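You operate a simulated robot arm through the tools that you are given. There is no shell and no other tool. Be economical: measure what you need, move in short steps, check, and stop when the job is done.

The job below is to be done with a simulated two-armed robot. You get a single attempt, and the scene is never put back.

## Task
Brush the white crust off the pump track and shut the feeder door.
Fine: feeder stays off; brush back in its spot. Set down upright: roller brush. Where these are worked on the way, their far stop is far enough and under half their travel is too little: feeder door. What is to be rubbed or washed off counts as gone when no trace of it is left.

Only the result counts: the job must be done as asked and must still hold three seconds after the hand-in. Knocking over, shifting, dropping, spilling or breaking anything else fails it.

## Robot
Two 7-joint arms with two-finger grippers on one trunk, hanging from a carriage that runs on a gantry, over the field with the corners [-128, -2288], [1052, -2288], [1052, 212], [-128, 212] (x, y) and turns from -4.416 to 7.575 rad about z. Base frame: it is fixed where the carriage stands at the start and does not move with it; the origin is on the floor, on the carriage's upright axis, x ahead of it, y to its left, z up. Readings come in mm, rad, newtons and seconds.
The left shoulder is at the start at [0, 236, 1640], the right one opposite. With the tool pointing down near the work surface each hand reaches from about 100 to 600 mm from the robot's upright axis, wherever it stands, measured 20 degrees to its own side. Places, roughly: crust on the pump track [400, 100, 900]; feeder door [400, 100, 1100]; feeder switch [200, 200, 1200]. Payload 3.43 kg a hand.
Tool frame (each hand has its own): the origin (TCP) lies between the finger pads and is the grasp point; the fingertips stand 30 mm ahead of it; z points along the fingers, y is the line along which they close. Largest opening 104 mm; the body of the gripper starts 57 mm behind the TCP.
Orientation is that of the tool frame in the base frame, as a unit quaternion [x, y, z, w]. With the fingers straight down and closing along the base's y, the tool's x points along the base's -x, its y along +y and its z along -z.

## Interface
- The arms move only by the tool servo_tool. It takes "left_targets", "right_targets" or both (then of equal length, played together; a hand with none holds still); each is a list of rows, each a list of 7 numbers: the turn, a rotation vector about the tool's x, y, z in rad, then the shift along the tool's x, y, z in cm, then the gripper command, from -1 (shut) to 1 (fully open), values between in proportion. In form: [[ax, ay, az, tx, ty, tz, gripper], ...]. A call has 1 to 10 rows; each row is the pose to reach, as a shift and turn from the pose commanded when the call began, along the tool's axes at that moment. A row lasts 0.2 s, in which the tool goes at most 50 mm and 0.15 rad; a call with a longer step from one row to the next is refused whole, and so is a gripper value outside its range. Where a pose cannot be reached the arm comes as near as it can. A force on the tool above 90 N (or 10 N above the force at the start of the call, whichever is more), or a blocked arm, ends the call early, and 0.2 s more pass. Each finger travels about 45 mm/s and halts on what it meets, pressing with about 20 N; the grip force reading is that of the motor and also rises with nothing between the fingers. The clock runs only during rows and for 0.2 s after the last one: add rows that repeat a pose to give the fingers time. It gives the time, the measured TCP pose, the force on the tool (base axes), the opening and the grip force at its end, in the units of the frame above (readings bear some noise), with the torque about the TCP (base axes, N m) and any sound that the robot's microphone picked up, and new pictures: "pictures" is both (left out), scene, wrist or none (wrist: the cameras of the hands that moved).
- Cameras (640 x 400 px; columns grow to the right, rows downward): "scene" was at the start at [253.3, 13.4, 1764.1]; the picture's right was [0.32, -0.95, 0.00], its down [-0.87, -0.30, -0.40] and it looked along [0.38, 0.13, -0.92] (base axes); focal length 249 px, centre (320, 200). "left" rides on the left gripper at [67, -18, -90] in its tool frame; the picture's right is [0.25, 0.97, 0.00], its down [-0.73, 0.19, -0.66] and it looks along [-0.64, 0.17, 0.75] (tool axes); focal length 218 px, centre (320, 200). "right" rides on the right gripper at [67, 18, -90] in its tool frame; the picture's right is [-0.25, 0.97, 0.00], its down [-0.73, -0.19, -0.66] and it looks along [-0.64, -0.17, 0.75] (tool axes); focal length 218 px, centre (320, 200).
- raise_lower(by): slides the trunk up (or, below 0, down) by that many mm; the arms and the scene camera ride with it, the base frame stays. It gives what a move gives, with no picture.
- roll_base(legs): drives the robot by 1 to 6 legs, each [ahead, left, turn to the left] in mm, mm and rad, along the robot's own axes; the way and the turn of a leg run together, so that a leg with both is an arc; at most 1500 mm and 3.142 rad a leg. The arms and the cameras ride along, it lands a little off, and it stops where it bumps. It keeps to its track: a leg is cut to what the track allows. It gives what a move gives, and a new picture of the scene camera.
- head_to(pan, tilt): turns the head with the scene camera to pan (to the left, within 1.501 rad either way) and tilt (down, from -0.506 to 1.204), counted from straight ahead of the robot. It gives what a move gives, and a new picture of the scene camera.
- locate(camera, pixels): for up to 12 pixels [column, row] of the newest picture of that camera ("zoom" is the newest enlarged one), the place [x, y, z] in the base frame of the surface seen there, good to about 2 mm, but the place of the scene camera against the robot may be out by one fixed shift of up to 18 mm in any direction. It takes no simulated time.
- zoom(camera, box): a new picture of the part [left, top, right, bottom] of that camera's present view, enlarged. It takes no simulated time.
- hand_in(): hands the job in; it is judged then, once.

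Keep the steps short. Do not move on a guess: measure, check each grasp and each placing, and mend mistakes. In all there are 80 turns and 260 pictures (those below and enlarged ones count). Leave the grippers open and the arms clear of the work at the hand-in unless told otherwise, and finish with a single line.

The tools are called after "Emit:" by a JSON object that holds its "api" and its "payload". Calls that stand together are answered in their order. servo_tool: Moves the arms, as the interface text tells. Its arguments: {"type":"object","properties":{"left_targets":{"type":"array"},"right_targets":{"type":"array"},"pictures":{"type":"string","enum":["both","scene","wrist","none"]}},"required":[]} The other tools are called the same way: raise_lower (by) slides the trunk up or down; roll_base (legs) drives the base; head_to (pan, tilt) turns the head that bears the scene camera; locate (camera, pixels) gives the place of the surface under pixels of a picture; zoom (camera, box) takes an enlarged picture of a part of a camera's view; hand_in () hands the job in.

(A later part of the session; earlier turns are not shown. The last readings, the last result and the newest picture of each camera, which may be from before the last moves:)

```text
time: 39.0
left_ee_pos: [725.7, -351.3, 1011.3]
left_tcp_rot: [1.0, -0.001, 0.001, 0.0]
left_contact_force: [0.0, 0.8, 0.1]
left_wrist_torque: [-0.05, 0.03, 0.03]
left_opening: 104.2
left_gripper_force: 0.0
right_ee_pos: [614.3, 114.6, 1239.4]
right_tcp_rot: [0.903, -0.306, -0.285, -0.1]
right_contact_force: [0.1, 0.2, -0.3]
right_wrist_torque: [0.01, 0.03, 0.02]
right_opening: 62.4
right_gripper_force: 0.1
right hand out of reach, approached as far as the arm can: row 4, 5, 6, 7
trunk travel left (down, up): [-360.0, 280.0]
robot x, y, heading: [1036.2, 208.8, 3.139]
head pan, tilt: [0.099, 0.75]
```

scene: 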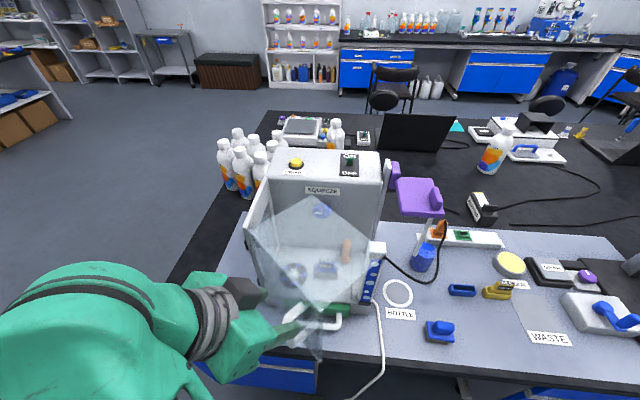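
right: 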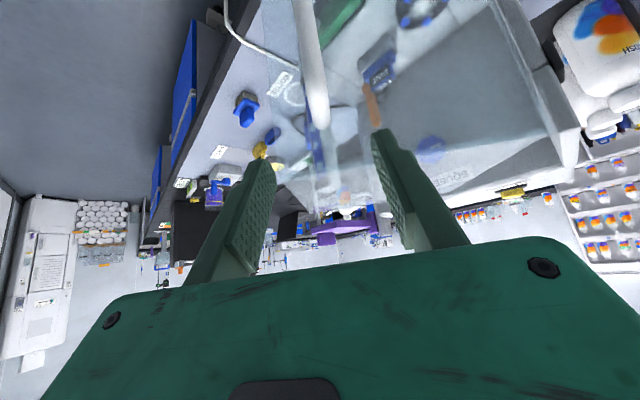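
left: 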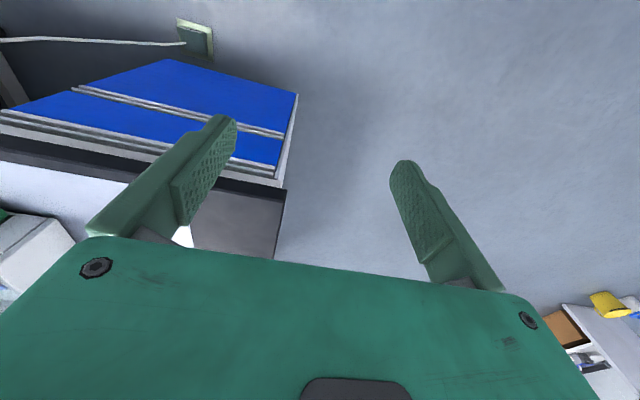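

The glass roof moved with the door (it's one L-shaped cover). I measure its corners to plan a push on its back edge.

Emit:
{"api": "zoom", "payload": {"camera": "scene", "box": [230, 170, 400, 340]}}

Emit:
{"api": "locate", "payload": {"camera": "scene", "pixels": [[312, 200], [340, 222], [366, 245], [350, 262], [345, 235], [300, 220], [320, 235], [320, 260], [346, 250], [262, 235], [300, 285], [318, 305]]}}

Emit:
{"api": "servo_tool", "payload": {"right_targets": [[0, 0, -0.1, 0, 0, -2, 0.2], [0, 0, -0.2, 0, 0, -4, 0.2], [0, 0, -0.3, 0, 0, -6, 0.2], [0, 0, -0.4, 0, 0, -8, 0.2], [0, 0, -0.5, 0, 0, -8, 0.2]], "pictures": "none"}}

```text
2.35 times, centred on (315, 255) of scene
```

zoom: 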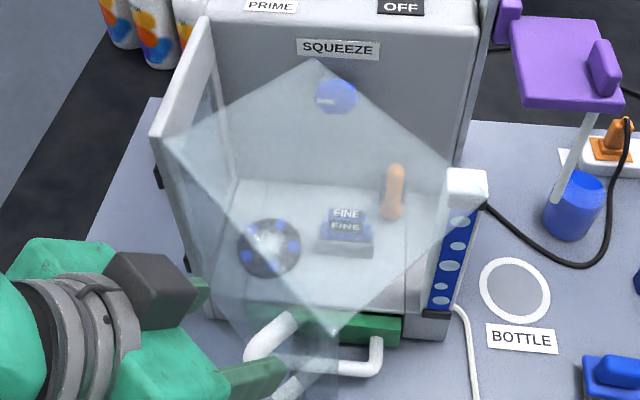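

```text
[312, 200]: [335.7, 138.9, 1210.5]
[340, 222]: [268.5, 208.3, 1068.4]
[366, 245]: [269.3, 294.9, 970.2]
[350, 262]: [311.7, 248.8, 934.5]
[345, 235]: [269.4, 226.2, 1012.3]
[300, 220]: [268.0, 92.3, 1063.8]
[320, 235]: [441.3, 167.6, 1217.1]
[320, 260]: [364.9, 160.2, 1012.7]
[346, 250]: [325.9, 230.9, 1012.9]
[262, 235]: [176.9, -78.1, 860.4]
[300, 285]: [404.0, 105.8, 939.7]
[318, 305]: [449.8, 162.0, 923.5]
```

```text
time: 40.2
left_ee_pos: [725.0, -350.4, 1012.4]
left_tcp_rot: [1.0, -0.001, 0.001, 0.0]
left_contact_force: [-0.5, 0.8, 0.3]
left_wrist_torque: [-0.01, 0.0, 0.05]
left_opening: 103.8
left_gripper_force: 0.1
right_ee_pos: [643.1, 81.8, 1295.1]
right_tcp_rot: [0.951, -0.091, -0.246, -0.166]
right_contact_force: [0.2, 0.2, 0.1]
right_wrist_torque: [0.01, 0.03, 0.03]
right_opening: 62.3
right_gripper_force: 0.1
right hand out of reach, approached as far as the arm can: row 4, 5
trunk travel left (down, up): [-360.0, 280.0]
robot x, y, heading: [1035.1, 210.4, 3.141]
head pan, tilt: [0.099, 0.75]
```

Commands restart from the achieved pose, good. I raise the trunk 150 and drive 130 mm closer, then bring the right hand, straight down and closed, behind the roof's back edge (edge passes near (391,205), z≈1210).

Emit:
{"api": "raise_lower", "payload": {"by": 150}}

Emit:
{"api": "roll_base", "payload": {"legs": [[130, 0, 0]]}}

Emit:
{"api": "servo_tool", "payload": {"right_targets": [[-0.056, 0.083, -0.031, -1.05, -0.91, 3.87, -1], [-0.113, 0.167, -0.062, -2.1, -1.82, 7.73, -1], [-0.169, 0.25, -0.093, -3.15, -2.74, 11.6, -1], [-0.225, 0.333, -0.123, -4.2, -3.65, 15.5, -1], [-0.282, 0.417, -0.154, -5.25, -4.56, 19.3, -1], [-0.338, 0.5, -0.185, -6.3, -5.47, 23.2, -1], [-0.338, 0.5, -0.185, -6.3, -5.47, 23.2, -1]]}}

```text
time: 42.0
left_ee_pos: [724.3, -350.5, 1162.2]
left_tcp_rot: [1.0, -0.001, 0.0, 0.0]
left_contact_force: [-1.0, 0.5, 0.7]
left_wrist_torque: [-0.02, 0.03, 0.0]
left_opening: 104.2
left_gripper_force: 0.1
right_ee_pos: [643.4, 81.1, 1446.2]
right_tcp_rot: [0.951, -0.092, -0.245, -0.166]
right_contact_force: [0.2, -0.1, 0.3]
right_wrist_torque: [0.0, -0.01, -0.02]
right_opening: 62.5
right_gripper_force: 0.0
trunk travel left (down, up): [-510.0, 130.0]
robot x, y, heading: [1034.5, 208.0, 3.14]
head pan, tilt: [0.099, 0.75]
```

```text
time: 43.3
left_ee_pos: [591.5, -350.8, 1161.8]
left_tcp_rot: [1.0, -0.001, 0.001, 0.0]
left_contact_force: [-0.3, -0.4, 0.2]
left_wrist_torque: [0.0, -0.01, 0.02]
left_opening: 104.2
left_gripper_force: 0.1
right_ee_pos: [509.4, 83.6, 1444.6]
right_tcp_rot: [0.951, -0.093, -0.245, -0.166]
right_contact_force: [0.1, -0.9, -0.3]
right_wrist_torque: [-0.02, 0.02, 0.04]
right_opening: 62.5
right_gripper_force: 0.0
trunk travel left (down, up): [-510.0, 130.0]
robot x, y, heading: [902.4, 210.0, 3.137]
head pan, tilt: [0.099, 0.75]
```

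scene: 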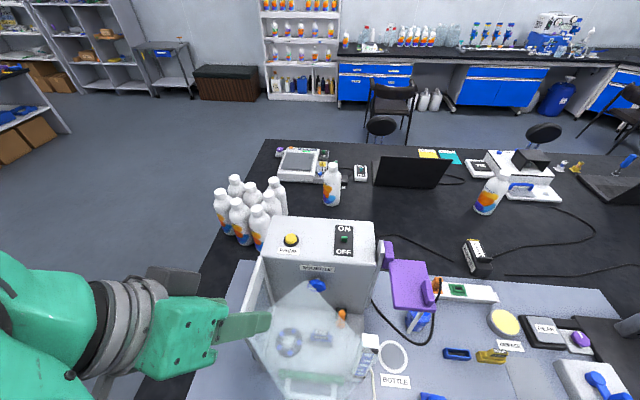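

```text
time: 44.9
left_ee_pos: [591.3, -350.2, 1162.9]
left_tcp_rot: [1.0, -0.001, 0.0, 0.0]
left_contact_force: [0.2, 0.6, -0.2]
left_wrist_torque: [0.02, -0.05, -0.02]
left_opening: 104.2
left_gripper_force: 0.1
right_ee_pos: [367.8, 222.9, 1299.2]
right_tcp_rot: [1.0, -0.001, 0.0, 0.001]
right_contact_force: [-1.1, -0.1, 0.5]
right_wrist_torque: [-0.02, -0.02, 0.03]
right_opening: 0.0
right_gripper_force: 20.5
trunk travel left (down, up): [-510.0, 130.0]
robot x, y, heading: [903.5, 209.8, 3.136]
head pan, tilt: [0.099, 0.75]
```

scene: 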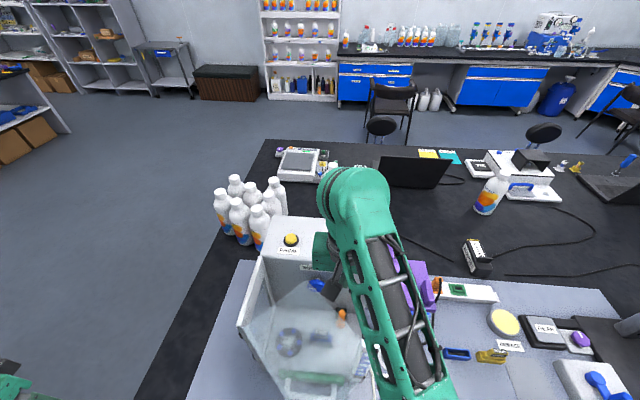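
right: 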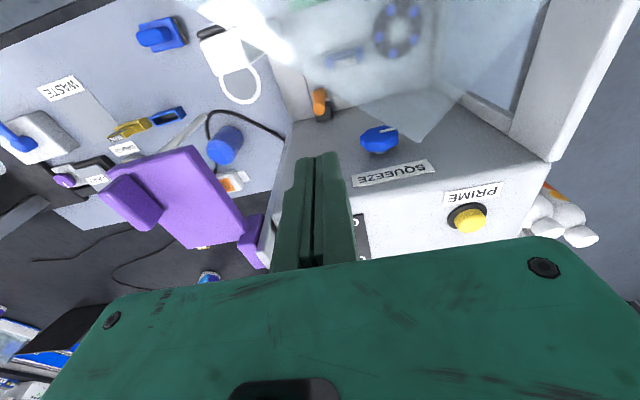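

Fingers are closed behind the roof's edge. I lower 72 mm so the tips sit below the roof plane.

Emit:
{"api": "servo_tool", "payload": {"right_targets": [[0, 0, 0, 0, 0, 3.6, -1], [0, 0, 0, 0, 0, 7.2, -1]]}}

```text
time: 45.5
left_ee_pos: [591.8, -349.1, 1162.1]
left_tcp_rot: [1.0, -0.002, 0.001, 0.0]
left_contact_force: [0.9, -0.1, 0.6]
left_wrist_torque: [0.0, 0.04, -0.04]
left_opening: 103.9
left_gripper_force: 0.1
right_ee_pos: [368.9, 222.3, 1228.8]
right_tcp_rot: [1.0, -0.002, 0.0, 0.002]
right_contact_force: [-1.0, -0.5, 0.2]
right_wrist_torque: [-0.02, 0.0, 0.01]
right_opening: 0.0
right_gripper_force: 20.2
trunk travel left (down, up): [-510.0, 130.0]
robot x, y, heading: [902.8, 208.6, 3.143]
head pan, tilt: [0.099, 0.75]
```

scene: 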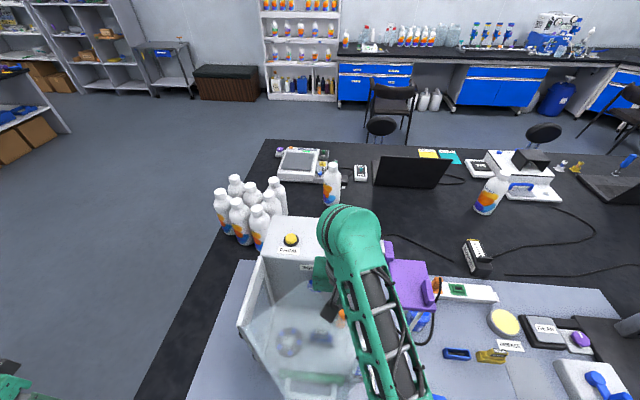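
right: 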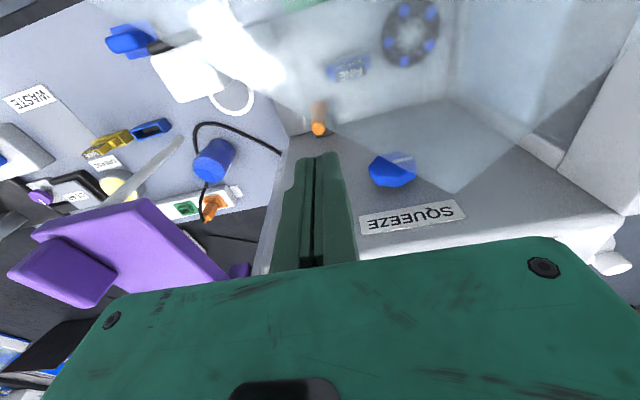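

Tips are behind the edge (edge crosses about (320,120) in the wrist picture). Now I push along the arc.

Emit:
{"api": "servo_tool", "payload": {"right_targets": [[0, 0, 0, 3.3, 0.28, 0, -1], [0, 0, 0, 7.67, -0.1, 0, -1], [0, 0, 0, 11.98, 0.4, 0, -1], [0, 0, 0, 16.1, 1.7, 0, -1], [0, 0, 0, 19.9, 3.9, 0, -1], [0, 0, 0, 22.5, 6, 0, -1]]}}

```text
time: 46.9
left_ee_pos: [591.1, -350.7, 1162.6]
left_tcp_rot: [1.0, -0.002, 0.0, 0.0]
left_contact_force: [-0.4, 0.7, -1.0]
left_wrist_torque: [0.03, 0.0, 0.01]
left_opening: 104.0
left_gripper_force: 0.0
right_ee_pos: [594.0, 162.3, 1229.2]
right_tcp_rot: [1.0, -0.002, 0.0, 0.001]
right_contact_force: [0.8, 0.1, 0.2]
right_wrist_torque: [-0.04, 0.01, 0.01]
right_opening: 0.0
right_gripper_force: 19.9
trunk travel left (down, up): [-510.0, 130.0]
robot x, y, heading: [905.0, 207.7, 3.14]
head pan, tilt: [0.099, 0.75]
```

scene: 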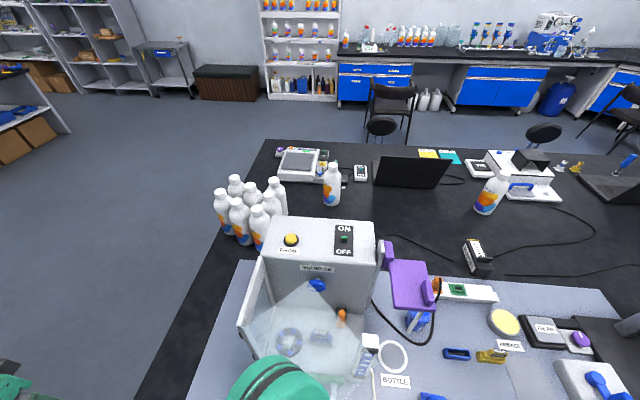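
right: 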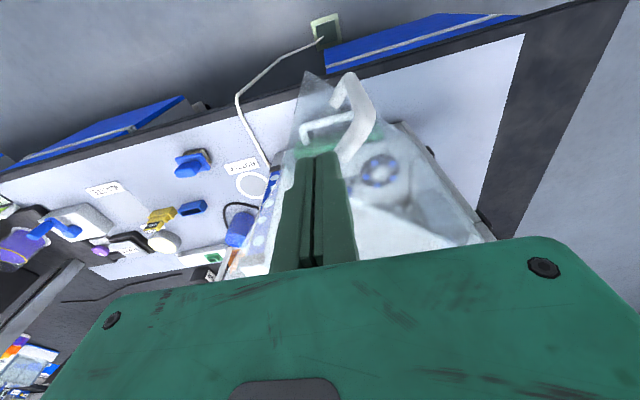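

The tips slid over the roof without touching, so it lies lower than thought. I measure the roof with the wrist camera.

Emit:
{"api": "locate", "payload": {"camera": "right", "pixels": [[308, 80], [310, 100], [380, 205], [420, 220], [440, 190], [470, 225], [360, 215], [400, 150], [430, 230], [370, 200], [355, 100], [330, 120]]}}

Emit:
{"api": "zoom", "payload": {"camera": "right", "box": [220, 50, 520, 250]}}

```text
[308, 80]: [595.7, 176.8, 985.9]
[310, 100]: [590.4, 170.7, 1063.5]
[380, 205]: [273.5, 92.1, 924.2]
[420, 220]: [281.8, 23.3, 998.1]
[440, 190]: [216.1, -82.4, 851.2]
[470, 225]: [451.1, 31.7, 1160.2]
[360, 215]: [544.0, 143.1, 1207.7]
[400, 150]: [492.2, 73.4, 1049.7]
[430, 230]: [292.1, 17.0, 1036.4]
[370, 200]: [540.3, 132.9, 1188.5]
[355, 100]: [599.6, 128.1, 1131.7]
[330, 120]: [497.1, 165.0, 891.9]
```

```text
2.00 times, centred on (370, 150) of right
```

zoom: 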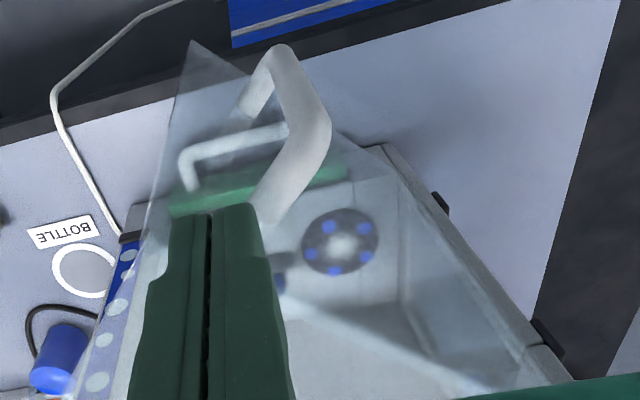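

The door did not move. I go back over and repeat 45 mm lower (tips ≈1152), so that either the roof edge or the front pane's inside must be met.

Emit:
{"api": "servo_tool", "payload": {"right_targets": [[0, 0, 0, 0, 0, -4.5, -1], [0, 0, 0, -4.5, -1.2, -6, -1], [0, 0, 0, -9, -2.4, -6, -1], [0, 0, 0, -13.5, -3.6, -6, -1], [0, 0, 0, -18, -4.8, -6, -1], [0, 0, 0, -22.5, -6, -6, -1], [0, 0, 0, -23, -6, -2, -1], [0, 0, 0, -23, -6, 2, -1], [0, 0, 0, -23, -6, 5, -1]], "pictures": "wrist"}}

```text
time: 48.9
left_ee_pos: [591.3, -349.7, 1162.9]
left_tcp_rot: [1.0, -0.002, 0.0, 0.0]
left_contact_force: [0.0, 0.1, -0.6]
left_wrist_torque: [0.02, 0.0, -0.01]
left_opening: 104.2
left_gripper_force: 0.0
right_ee_pos: [362.8, 224.2, 1176.4]
right_tcp_rot: [1.0, -0.002, -0.001, 0.0]
right_contact_force: [-0.8, -0.3, 0.4]
right_wrist_torque: [0.02, 0.01, 0.01]
right_opening: 0.0
right_gripper_force: 20.0
right hand out of reach, approached as far as the arm can: row 1, 2, 3
trunk travel left (down, up): [-510.0, 130.0]
robot x, y, heading: [902.2, 212.4, 3.139]
head pan, tilt: [0.099, 0.75]
```

right: 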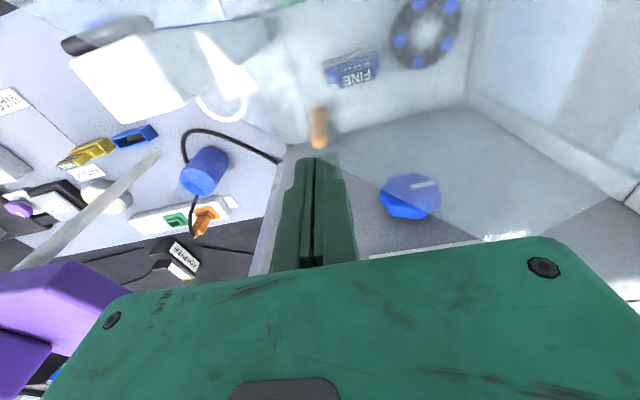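

Emit:
{"api": "servo_tool", "payload": {"right_targets": [[0, 0, 0, 3.3, 0.3, 0, -1], [0, 0, 0, 7.2, 0.3, 0, -1], [0, 0, 0, 10, 0.3, 0, -1]]}}

```text
time: 49.7
left_ee_pos: [592.5, -346.0, 1159.7]
left_tcp_rot: [1.0, -0.003, 0.0, -0.002]
left_contact_force: [-0.3, 0.3, -0.9]
left_wrist_torque: [0.03, 0.0, -0.01]
left_opening: 103.9
left_gripper_force: 0.1
right_ee_pos: [466.3, 225.1, 1177.5]
right_tcp_rot: [1.0, -0.003, 0.001, -0.002]
right_contact_force: [5.8, 32.0, 2.7]
right_wrist_torque: [-0.97, 0.15, 0.46]
right_opening: 0.0
right_gripper_force: 19.6
trunk travel left (down, up): [-510.0, 130.0]
robot x, y, heading: [906.7, 210.8, 3.137]
head pan, tilt: [0.099, 0.75]
```

scene: 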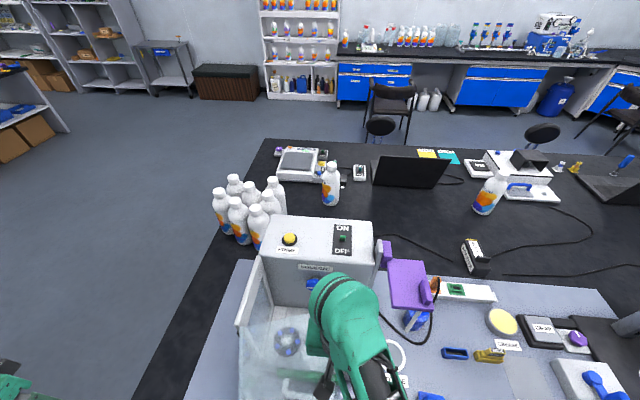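
right: 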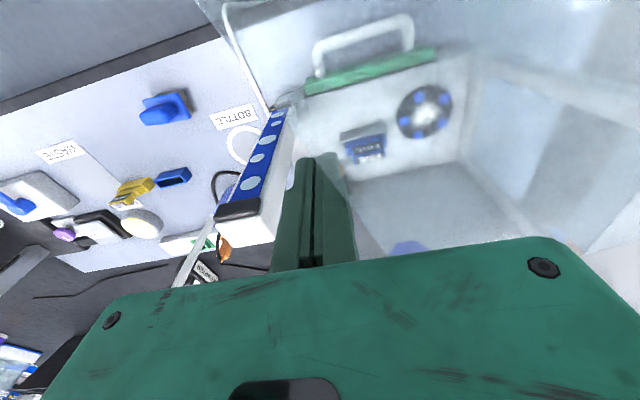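

The cover is moving now (roof edge pushes back with 32 N). I continue along the arc.

Emit:
{"api": "servo_tool", "payload": {"right_targets": [[0, 0, 0, 2.2, 0.4, 0, -1], [0, 0, 0, 4.3, 1, 0, -1], [0, 0, 0, 6.4, 1.8, 0, -1], [0, 0, 0, 8.5, 2.8, 0, -1], [0, 0, 0, 10.5, 4, 0, -1], [0, 0, 0, 12.4, 5.4, 0, -1]]}}

```text
time: 51.1
left_ee_pos: [592.8, -352.2, 1162.0]
left_tcp_rot: [1.0, -0.003, 0.001, 0.0]
left_contact_force: [-0.3, 0.6, 0.0]
left_wrist_torque: [0.01, 0.0, 0.01]
left_opening: 104.0
left_gripper_force: 0.1
right_ee_pos: [588.7, 164.2, 1180.6]
right_tcp_rot: [1.0, -0.002, -0.001, 0.001]
right_contact_force: [0.5, -0.5, -0.6]
right_wrist_torque: [0.0, 0.0, 0.03]
right_opening: 0.1
right_gripper_force: 19.7
trunk travel left (down, up): [-510.0, 130.0]
robot x, y, heading: [902.7, 211.0, 3.138]
head pan, tilt: [0.099, 0.75]
```

scene: 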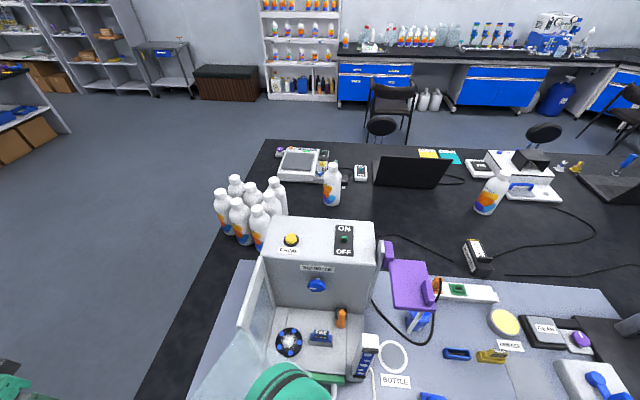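
right: 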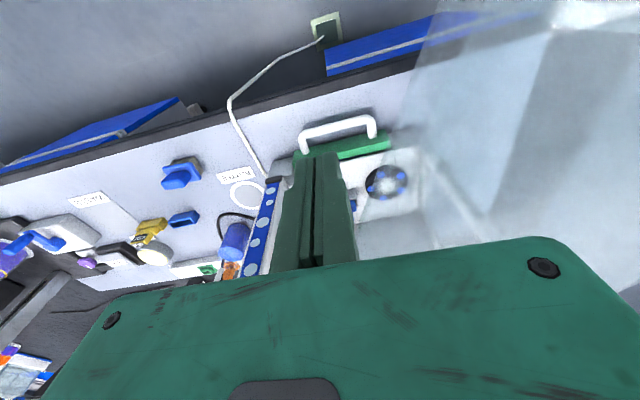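

The cover has swung wide; the compartment is exposed. I raise the right hand, move it aside, and look.

Emit:
{"api": "servo_tool", "payload": {"right_targets": [[0, 0, 0, 0, -2, -4, -1], [0, 0, 0, 2, -6, -7, -1], [0, 0, 0, 4, -10, -9, -1], [0, 0, 0, 4, -14, -9, 0], [0, 0, 0, 4, -18, -9, 1], [0, 0, 0, 4, -20, -9, 1]], "pictures": "none"}}

Emit:
{"api": "head_to", "payload": {"pan": 0.1, "tilt": 1.05}}

Emit:
{"api": "zoom", "payload": {"camera": "scene", "box": [200, 150, 420, 380]}}

```text
refused: row 2 steps farther than a row can; nothing moved
```

```text
time: 51.9
left_ee_pos: [591.8, -349.7, 1161.8]
left_tcp_rot: [1.0, -0.001, -0.001, 0.0]
left_contact_force: [-0.3, -0.4, 0.7]
left_wrist_torque: [-0.02, 0.02, -0.01]
left_opening: 104.0
left_gripper_force: 0.0
right_ee_pos: [588.0, 165.0, 1179.3]
right_tcp_rot: [1.0, -0.002, 0.0, 0.002]
right_contact_force: [-0.4, 1.0, -0.3]
right_wrist_torque: [0.0, 0.0, -0.05]
right_opening: 0.0
right_gripper_force: 19.9
trunk travel left (down, up): [-510.0, 130.0]
robot x, y, heading: [902.4, 208.0, 3.137]
head pan, tilt: [0.099, 1.051]
```

scene: 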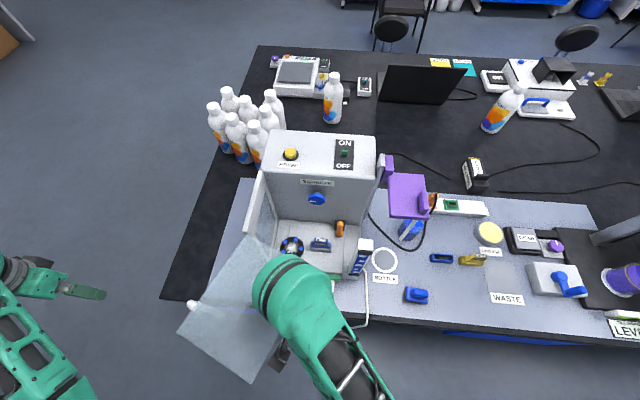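

```text
1.74 times, centred on (310, 265) of scene
```

zoom: 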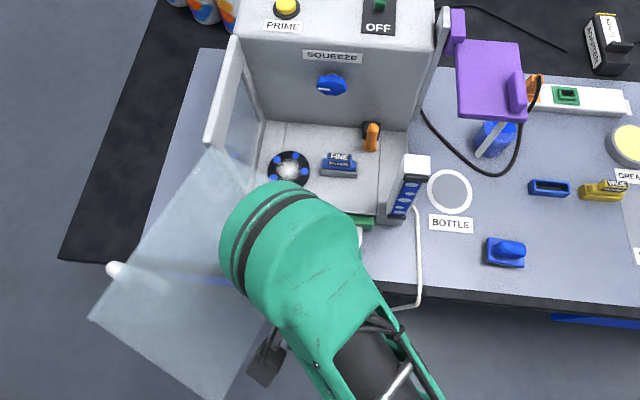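

The cover is open well past 90°. I lift the right hand and move it to +y.

Emit:
{"api": "servo_tool", "payload": {"right_targets": [[0, 0, 0, 0, 0, -4, -1], [0, 0, 0, 0, -2, -8, -1], [0, 0, 0, 0, -6, -9, -1], [0, 0, 0, 0, -10, -9, -1], [0, 0, 0, 0, -14, -9, 0], [0, 0, 0, 0, -18, -9, 1]], "pictures": "scene"}}

Emit:
{"api": "zoom", "payload": {"camera": "scene", "box": [250, 170, 400, 300]}}

Emit:
{"api": "locate", "payload": {"camera": "scene", "pixels": [[292, 247], [341, 222], [341, 230], [321, 245], [282, 247], [301, 247], [292, 237], [292, 256], [362, 245], [350, 270], [265, 250], [247, 232]]}}

```text
time: 53.3
left_ee_pos: [592.9, -351.7, 1163.1]
left_tcp_rot: [1.0, -0.002, -0.001, -0.001]
left_contact_force: [-0.1, -0.5, 1.1]
left_wrist_torque: [0.03, 0.01, 0.0]
left_opening: 104.0
left_gripper_force: 0.1
right_ee_pos: [591.4, 339.1, 1237.2]
right_tcp_rot: [1.0, -0.002, -0.003, 0.002]
right_contact_force: [0.2, 0.0, 0.3]
right_wrist_torque: [-0.04, 0.04, -0.01]
right_opening: 50.9
right_gripper_force: 0.1
right hand out of reach, approached as far as the arm can: row 2, 3, 4, 5, 6
trunk travel left (down, up): [-510.0, 130.0]
robot x, y, heading: [905.2, 208.1, 3.139]
head pan, tilt: [0.099, 1.051]
```

scene: 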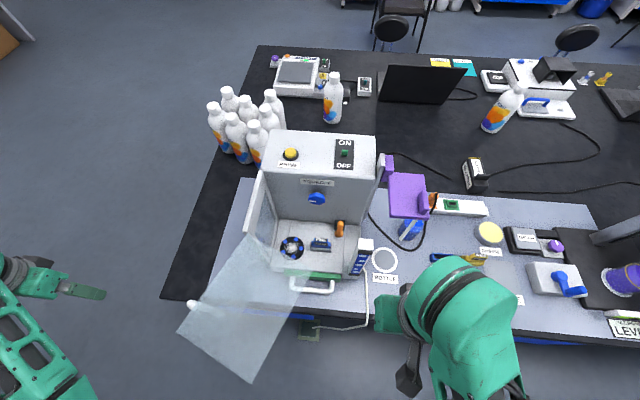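

```text
3.08 times, centred on (325, 235) of scene
```

zoom: 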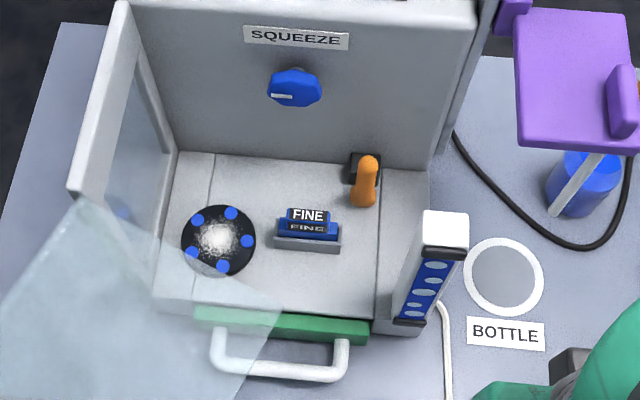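

```text
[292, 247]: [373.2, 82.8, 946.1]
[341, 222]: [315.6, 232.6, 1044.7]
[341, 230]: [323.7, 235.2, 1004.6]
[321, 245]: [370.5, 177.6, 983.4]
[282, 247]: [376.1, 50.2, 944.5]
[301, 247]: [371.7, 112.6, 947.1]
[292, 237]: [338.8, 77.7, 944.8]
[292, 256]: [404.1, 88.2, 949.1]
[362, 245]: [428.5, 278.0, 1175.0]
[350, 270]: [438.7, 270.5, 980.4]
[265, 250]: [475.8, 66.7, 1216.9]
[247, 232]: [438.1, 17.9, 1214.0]
```

The brush (orange handle, top ≈(316,233,1045)) stands in a dark holder at the tower; the disc with the white crust is centred at (372,83,946), flat and facing up. I move the right hand above the brush for a wrist look.

Emit:
{"api": "servo_tool", "payload": {"right_targets": [[0, 0, 0, -4, 2, 0, 0], [0, 0, 0, -8, 4, 0, 0], [0, 0, 0, -12, 6, 0, 0], [0, 0, 0, -16, 8, 0, 0], [0, 0, 0, -20, 9.5, 0, 0], [0, 0, 0, -24, 10.5, 0, 0], [0, 0, 0, -26.1, 10.5, 0, 0]]}}

Emit:
{"api": "zoom", "payload": {"camera": "right", "box": [220, 0, 480, 220]}}

```text
time: 54.9
left_ee_pos: [592.9, -350.5, 1162.4]
left_tcp_rot: [1.0, -0.003, 0.0, 0.0]
left_contact_force: [0.8, 0.5, 0.8]
left_wrist_torque: [0.03, 0.01, 0.02]
left_opening: 103.9
left_gripper_force: 0.1
right_ee_pos: [328.3, 234.8, 1236.0]
right_tcp_rot: [1.0, -0.002, 0.0, 0.001]
right_contact_force: [-0.3, -0.4, -0.9]
right_wrist_torque: [-0.01, 0.01, -0.02]
right_opening: 52.2
right_gripper_force: 0.0
trunk travel left (down, up): [-510.0, 130.0]
robot x, y, heading: [902.9, 211.4, 3.14]
head pan, tilt: [0.099, 1.051]
```

scene: 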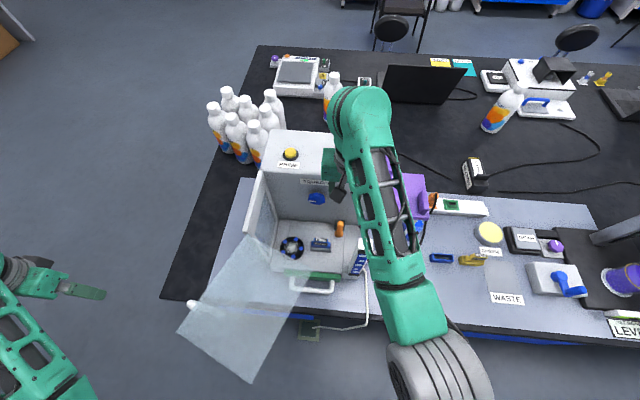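
right: 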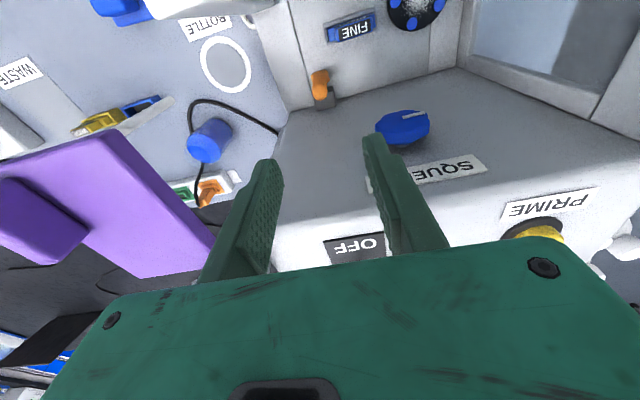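

```text
1.82 times, centred on (350, 110) of right
```

zoom: 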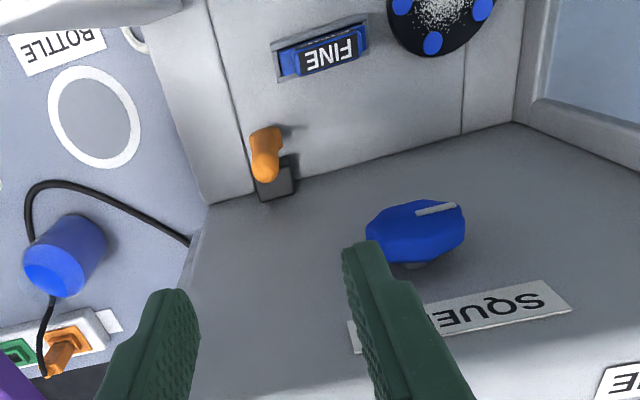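

Emit:
{"api": "locate", "payload": {"camera": "right", "pixels": [[320, 95], [319, 80], [317, 73], [325, 104], [330, 94], [322, 99], [314, 84], [326, 84], [350, 28], [410, 14], [320, 107], [391, 148]]}}

Emit:
{"api": "zoom", "payload": {"camera": "right", "box": [290, 55, 350, 115]}}

Emit:
{"api": "zoom", "payload": {"camera": "scene", "box": [270, 205, 370, 275]}}

```text
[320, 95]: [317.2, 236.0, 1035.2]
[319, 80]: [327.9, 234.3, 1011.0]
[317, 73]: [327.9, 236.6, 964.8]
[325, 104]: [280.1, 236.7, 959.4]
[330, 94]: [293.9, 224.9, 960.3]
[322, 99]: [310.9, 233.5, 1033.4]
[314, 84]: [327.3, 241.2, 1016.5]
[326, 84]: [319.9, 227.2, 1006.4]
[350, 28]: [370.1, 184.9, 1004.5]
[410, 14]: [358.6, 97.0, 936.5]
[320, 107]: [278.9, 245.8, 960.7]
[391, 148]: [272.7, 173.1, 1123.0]
```

```text
6.67 times, centred on (320, 85) of right
```

zoom: 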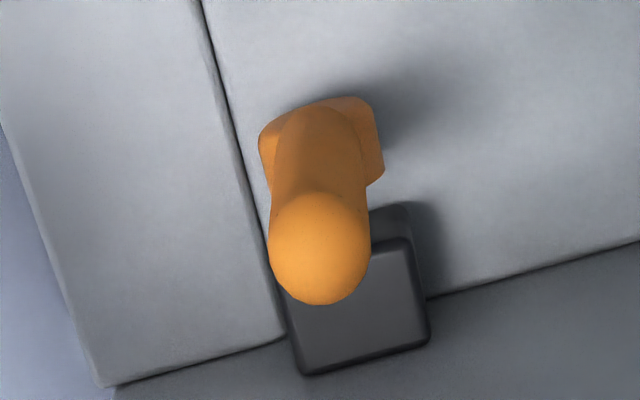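

```text
5.71 times, centred on (320, 240) of scene
```

zoom: 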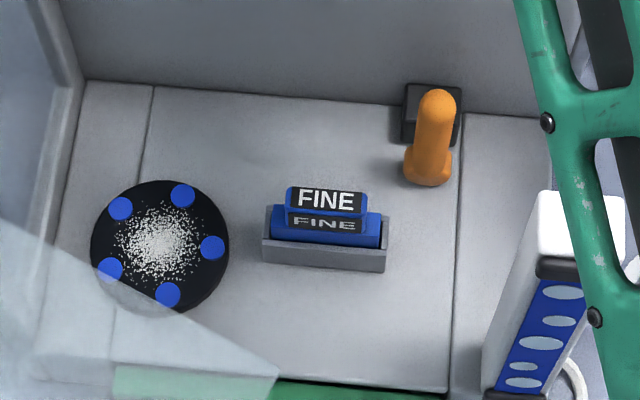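

The brush is a short upright piece: handle ø≈16 at about (320,234), collar to z≈970, top ≈1040. To keep the forearm steep and clear of the post I raise the trunk 130 mm and drive 60 mm closer, then re-measure.

Emit:
{"api": "raise_lower", "payload": {"by": 130}}

Emit:
{"api": "roll_base", "payload": {"legs": [[60, 0, 0]]}}

Emit:
{"api": "servo_tool", "payload": {"right_targets": [[0, 0, 0, 2.5, 0, 4, 0], [0, 0, 0, 5, 0, 8, 0], [0, 0, 0, 5.2, 0, 12, 0], [0, 0, 0, 5.2, 0, 16, 0]]}}

Emit:
{"api": "zoom", "payload": {"camera": "right", "box": [240, 40, 400, 170]}}

```text
time: 56.4
left_ee_pos: [590.6, -350.6, 1292.5]
left_tcp_rot: [1.0, -0.003, 0.0, 0.0]
left_contact_force: [-0.3, -0.2, -1.1]
left_wrist_torque: [0.01, 0.04, -0.02]
left_opening: 103.9
left_gripper_force: 0.1
right_ee_pos: [328.7, 234.5, 1365.7]
right_tcp_rot: [1.0, -0.001, 0.0, 0.0]
right_contact_force: [-0.7, 0.2, 0.2]
right_wrist_torque: [-0.02, 0.0, -0.04]
right_opening: 52.1
right_gripper_force: 0.1
trunk travel left (down, up): [-640.0, 0.0]
robot x, y, heading: [902.4, 213.5, 3.141]
head pan, tilt: [0.099, 1.051]
```

```text
time: 57.4
left_ee_pos: [532.6, -350.4, 1292.8]
left_tcp_rot: [1.0, -0.002, 0.0, 0.0]
left_contact_force: [-0.3, 0.2, 0.4]
left_wrist_torque: [0.02, -0.01, -0.03]
left_opening: 104.3
left_gripper_force: 0.1
right_ee_pos: [268.9, 233.2, 1365.2]
right_tcp_rot: [1.0, -0.001, -0.001, 0.001]
right_contact_force: [0.2, -0.3, 0.3]
right_wrist_torque: [0.02, -0.01, 0.04]
right_opening: 51.9
right_gripper_force: 0.1
trunk travel left (down, up): [-640.0, 0.0]
robot x, y, heading: [842.2, 210.0, 3.135]
head pan, tilt: [0.099, 1.051]
```

scene: 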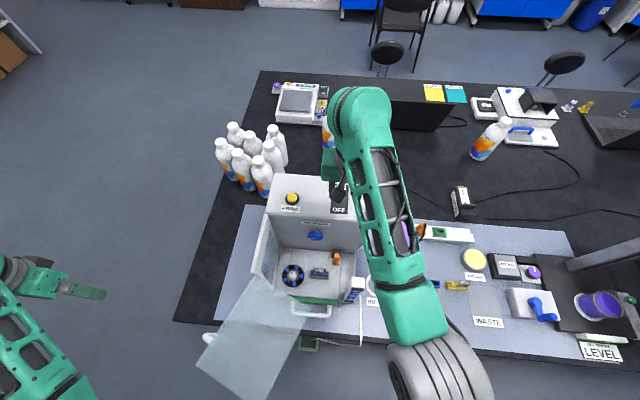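

```text
time: 58.4
left_ee_pos: [532.3, -351.0, 1291.8]
left_tcp_rot: [1.0, -0.002, 0.0, 0.0]
left_contact_force: [-0.3, 0.7, 0.2]
left_wrist_torque: [0.02, 0.0, -0.03]
left_opening: 104.2
left_gripper_force: 0.0
right_ee_pos: [319.9, 231.9, 1206.8]
right_tcp_rot: [1.0, -0.002, -0.001, 0.001]
right_contact_force: [-1.0, -0.2, 0.3]
right_wrist_torque: [0.03, 0.01, -0.03]
right_opening: 52.1
right_gripper_force: 0.0
trunk travel left (down, up): [-640.0, 0.0]
robot x, y, heading: [843.3, 210.2, 3.137]
head pan, tilt: [0.099, 1.051]
```

scene: 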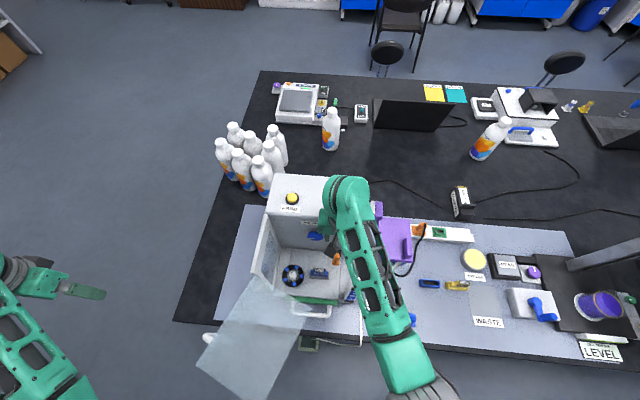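
right: 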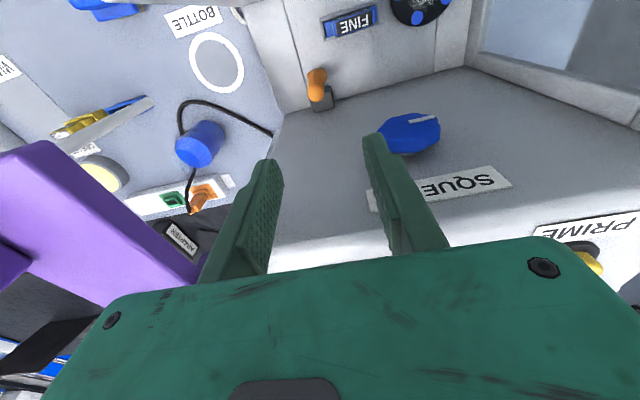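

```text
3.08 times, centred on (320, 105) of right
```

zoom: 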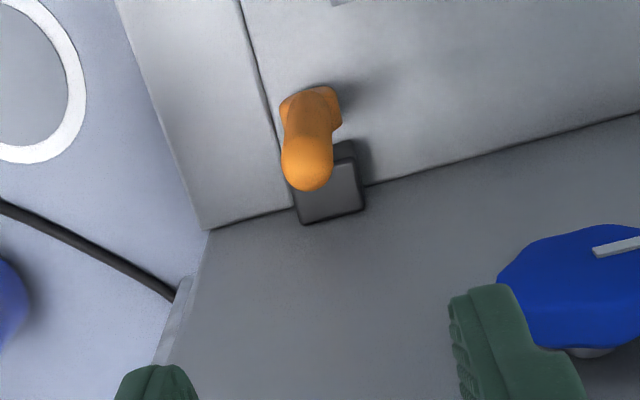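

The blue SQUEEZE knob may be close to the gripper body on the way down. I measure knob and brush again.

Emit:
{"api": "locate", "payload": {"camera": "right", "pixels": [[400, 150], [405, 130], [425, 118], [385, 130], [437, 130], [410, 115], [316, 95], [317, 82], [311, 90], [322, 88], [316, 77], [321, 73]]}}

Emit:
{"api": "locate", "payload": {"camera": "right", "pixels": [[318, 99], [316, 70], [312, 73], [324, 80], [323, 105], [331, 98], [332, 90], [345, 18], [335, 30], [375, 15], [350, 35], [318, 88]]}}

```text
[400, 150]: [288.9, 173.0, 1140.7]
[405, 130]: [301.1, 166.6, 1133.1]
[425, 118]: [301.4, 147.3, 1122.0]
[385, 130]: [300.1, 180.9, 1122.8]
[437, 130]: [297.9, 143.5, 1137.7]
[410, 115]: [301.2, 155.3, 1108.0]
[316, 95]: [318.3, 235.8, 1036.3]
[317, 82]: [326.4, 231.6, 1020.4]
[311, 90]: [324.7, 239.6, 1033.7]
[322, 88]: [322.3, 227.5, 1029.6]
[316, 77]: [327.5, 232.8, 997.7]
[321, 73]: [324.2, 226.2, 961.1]
```

```text
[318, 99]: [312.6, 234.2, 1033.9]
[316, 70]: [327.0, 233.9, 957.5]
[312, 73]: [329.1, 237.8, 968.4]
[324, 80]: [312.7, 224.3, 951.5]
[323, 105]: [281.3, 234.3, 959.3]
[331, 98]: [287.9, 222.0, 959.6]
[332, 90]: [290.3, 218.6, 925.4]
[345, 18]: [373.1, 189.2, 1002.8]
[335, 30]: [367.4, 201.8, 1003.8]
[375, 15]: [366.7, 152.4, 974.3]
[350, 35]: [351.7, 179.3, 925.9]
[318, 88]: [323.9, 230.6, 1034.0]
```

Knob front is x=301, y 143–185; a straight descent would graze it. I tilt the fingers by 0.15 rad so the body leans away, and go down halfway.

Emit:
{"api": "servo_tool", "payload": {"right_targets": [[0, -0.08, 0, 0.1, -0.1, 1, -0.2], [0, -0.15, 0, 0.1, -0.25, 3, -0.2], [0, -0.15, 0, 0.1, -0.25, 7, -0.2], [0, -0.15, 0, 0.1, -0.25, 11, -0.2], [0, -0.15, 0, 0.1, -0.25, 13, -0.2]]}}

Emit:
{"api": "zoom", "payload": {"camera": "right", "box": [220, 80, 460, 280]}}

```text
time: 59.6
left_ee_pos: [532.6, -350.9, 1292.3]
left_tcp_rot: [1.0, -0.001, 0.0, -0.001]
left_contact_force: [-0.2, 0.6, 0.2]
left_wrist_torque: [0.01, -0.04, 0.0]
left_opening: 103.8
left_gripper_force: 0.2
right_ee_pos: [323.2, 245.4, 1086.1]
right_tcp_rot: [0.997, 0.0, -0.075, 0.001]
right_contact_force: [-0.7, -0.3, 0.0]
right_wrist_torque: [0.01, -0.06, -0.02]
right_opening: 41.7
right_gripper_force: 0.0
right hand out of reach, approached as far as the arm can: row 4, 5
trunk travel left (down, up): [-640.0, 0.0]
robot x, y, heading: [847.6, 208.3, 3.139]
head pan, tilt: [0.099, 1.051]
```

scene: 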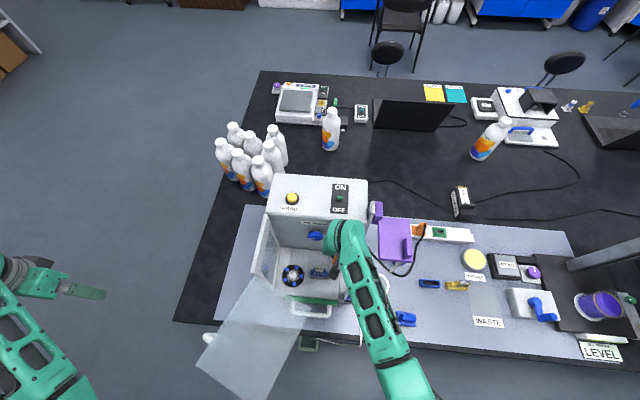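
right: 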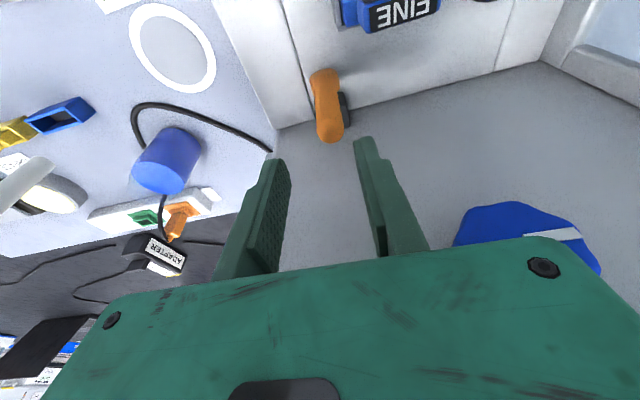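

```text
2.00 times, centred on (340, 180) of right
```

zoom: 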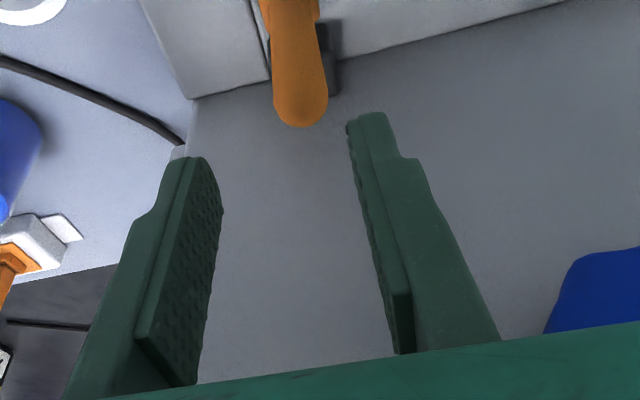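

The arm ran to full stretch and drifted in y. I lift the hand 8 cm with y corrected, then lower the trunk 120 mm to regain reach.

Emit:
{"api": "servo_tool", "payload": {"right_targets": [[0, 0, 0, 0, 0.5, -4, -0.2], [0, 0, 0, 0, 1.1, -8, -0.2], [0, 0, 0, 0, 1.1, -8, -0.2]], "pictures": "none"}}

Emit:
{"api": "raise_lower", "payload": {"by": -120}}

Emit:
{"api": "head_to", "payload": {"pan": 0.05, "tilt": 1.1}}

```text
time: 60.4
left_ee_pos: [532.5, -349.8, 1291.7]
left_tcp_rot: [1.0, -0.002, 0.0, -0.001]
left_contact_force: [0.3, -0.2, -0.4]
left_wrist_torque: [0.04, 0.04, 0.01]
left_opening: 104.2
left_gripper_force: 0.0
right_ee_pos: [337.2, 234.3, 1165.8]
right_tcp_rot: [0.997, -0.001, -0.076, 0.001]
right_contact_force: [0.1, -0.7, 0.3]
right_wrist_torque: [-0.02, -0.02, -0.02]
right_opening: 41.4
right_gripper_force: 0.0
trunk travel left (down, up): [-640.0, 0.0]
robot x, y, heading: [846.8, 210.6, 3.142]
head pan, tilt: [0.099, 1.051]
```

```text
time: 61.9
left_ee_pos: [532.1, -350.6, 1172.6]
left_tcp_rot: [1.0, -0.002, 0.0, 0.0]
left_contact_force: [-0.1, 0.0, -0.2]
left_wrist_torque: [-0.03, 0.02, 0.0]
left_opening: 104.3
left_gripper_force: 0.0
right_ee_pos: [336.1, 234.8, 1044.4]
right_tcp_rot: [0.997, -0.002, -0.075, 0.0]
right_contact_force: [0.8, 0.3, 0.6]
right_wrist_torque: [-0.02, 0.03, 0.0]
right_opening: 41.5
right_gripper_force: 0.0
trunk travel left (down, up): [-520.0, 120.0]
robot x, y, heading: [843.8, 211.0, 3.138]
head pan, tilt: [0.099, 1.051]
```

```text
time: 62.5
left_ee_pos: [532.2, -350.6, 1173.7]
left_tcp_rot: [1.0, -0.001, 0.0, 0.0]
left_contact_force: [0.1, -0.6, 0.2]
left_wrist_torque: [-0.06, -0.03, -0.03]
left_opening: 104.1
left_gripper_force: 0.1
right_ee_pos: [337.2, 234.3, 1046.2]
right_tcp_rot: [0.997, -0.002, -0.075, 0.001]
right_contact_force: [-0.7, 0.6, 0.5]
right_wrist_torque: [0.0, 0.01, -0.02]
right_opening: 41.5
right_gripper_force: 0.1
trunk travel left (down, up): [-520.0, 120.0]
robot x, y, heading: [840.6, 213.9, 3.133]
head pan, tilt: [0.051, 1.1]
```

scene: 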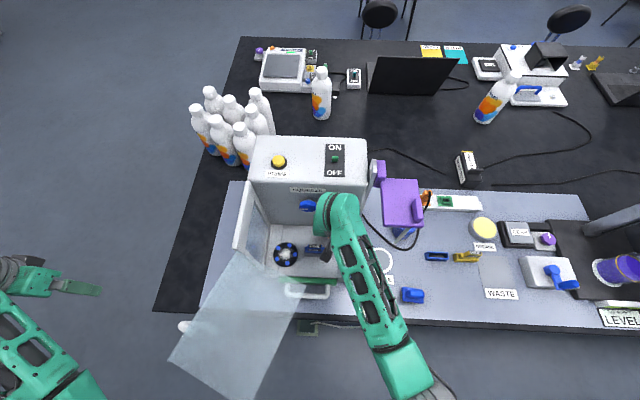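

Emit:
{"api": "servo_tool", "payload": {"right_targets": [[0, 0, 0, -1.3, 0, 0.2, -0.2], [0, 0, 0, -1.3, 0, 0.5, -0.2]], "pictures": "wrist"}}

Emit:
{"api": "zoom", "payload": {"camera": "right", "box": [220, 60, 460, 280]}}

```text
time: 63.1
left_ee_pos: [533.0, -350.3, 1171.9]
left_tcp_rot: [1.0, -0.001, 0.0, 0.0]
left_contact_force: [-0.6, -0.5, 0.1]
left_wrist_torque: [-0.01, 0.03, -0.01]
left_opening: 103.9
left_gripper_force: 0.0
right_ee_pos: [323.7, 234.2, 1043.1]
right_tcp_rot: [0.997, -0.002, -0.075, 0.001]
right_contact_force: [-0.5, 0.7, 0.9]
right_wrist_torque: [0.01, 0.01, 0.03]
right_opening: 41.7
right_gripper_force: 0.1
trunk travel left (down, up): [-520.0, 120.0]
robot x, y, heading: [845.6, 209.2, 3.139]
head pan, tilt: [0.051, 1.1]
```

right: 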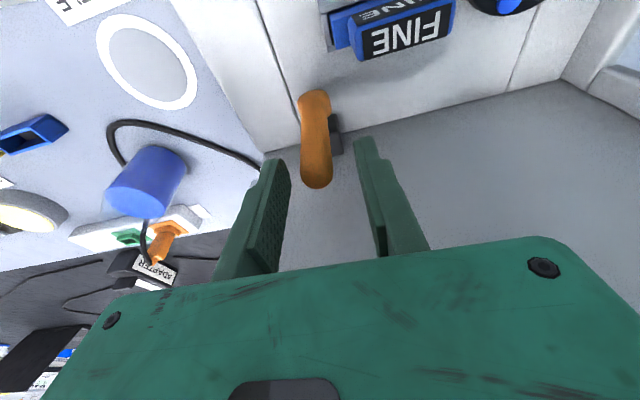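

```text
1.82 times, centred on (340, 170) of right
```

zoom: 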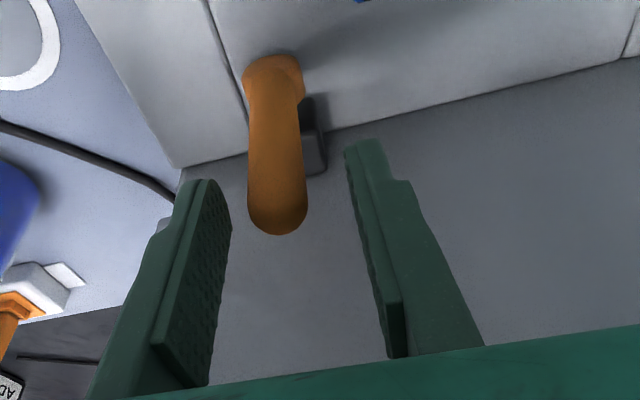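

Handle centred between the fingers. Down 33 mm, then close.

Emit:
{"api": "servo_tool", "payload": {"right_targets": [[0, 0, 0, 0.12, 0, 1.7, -0.2], [0, 0, 0, 0.24, 0, 3.3, -0.2], [0, 0, 0, 0.24, 0, 3.3, -1], [0, 0, 0, 0.24, 0, 3.3, -1], [0, 0, 0, 0.24, 0, 3.3, -1], [0, 0, 0, 0.24, 0, 3.3, -1]]}}

Emit:
{"api": "zoom", "payload": {"camera": "right", "box": [220, 60, 460, 280]}}

```text
time: 64.5
left_ee_pos: [530.9, -349.7, 1171.7]
left_tcp_rot: [1.0, -0.002, 0.0, 0.0]
left_contact_force: [-0.3, 0.8, -0.1]
left_wrist_torque: [0.03, 0.01, -0.03]
left_opening: 104.0
left_gripper_force: 0.2
right_ee_pos: [319.4, 237.0, 1009.4]
right_tcp_rot: [0.997, -0.002, -0.075, -0.001]
right_contact_force: [-5.1, 7.0, -9.0]
right_wrist_torque: [-0.09, 0.26, -0.08]
right_opening: 19.8
right_gripper_force: 45.5
trunk travel left (down, up): [-520.0, 120.0]
robot x, y, heading: [844.6, 207.1, 3.139]
head pan, tilt: [0.051, 1.1]
```

scene: 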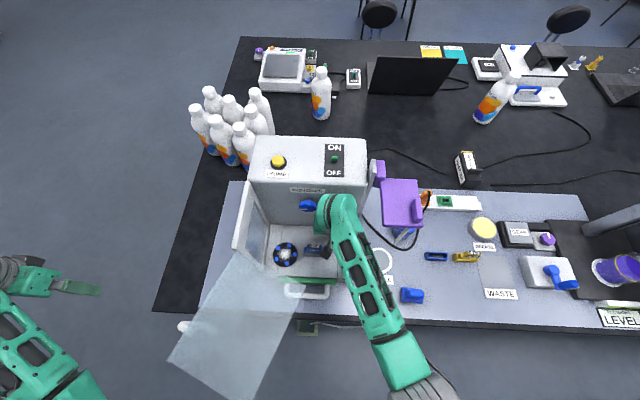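
right: 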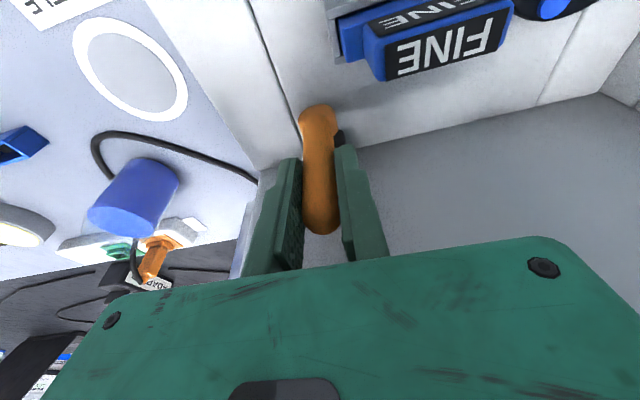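

```text
1.82 times, centred on (340, 170) of right
```

zoom: 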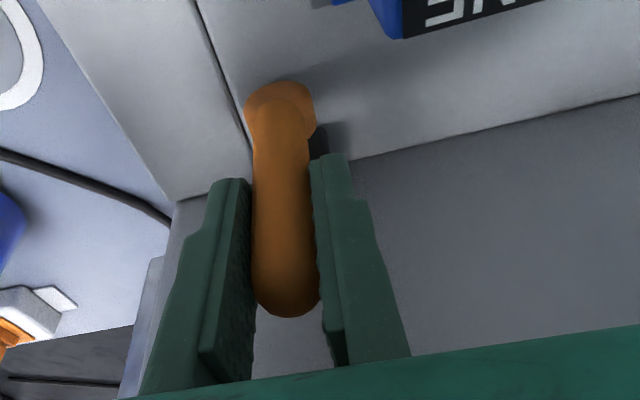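

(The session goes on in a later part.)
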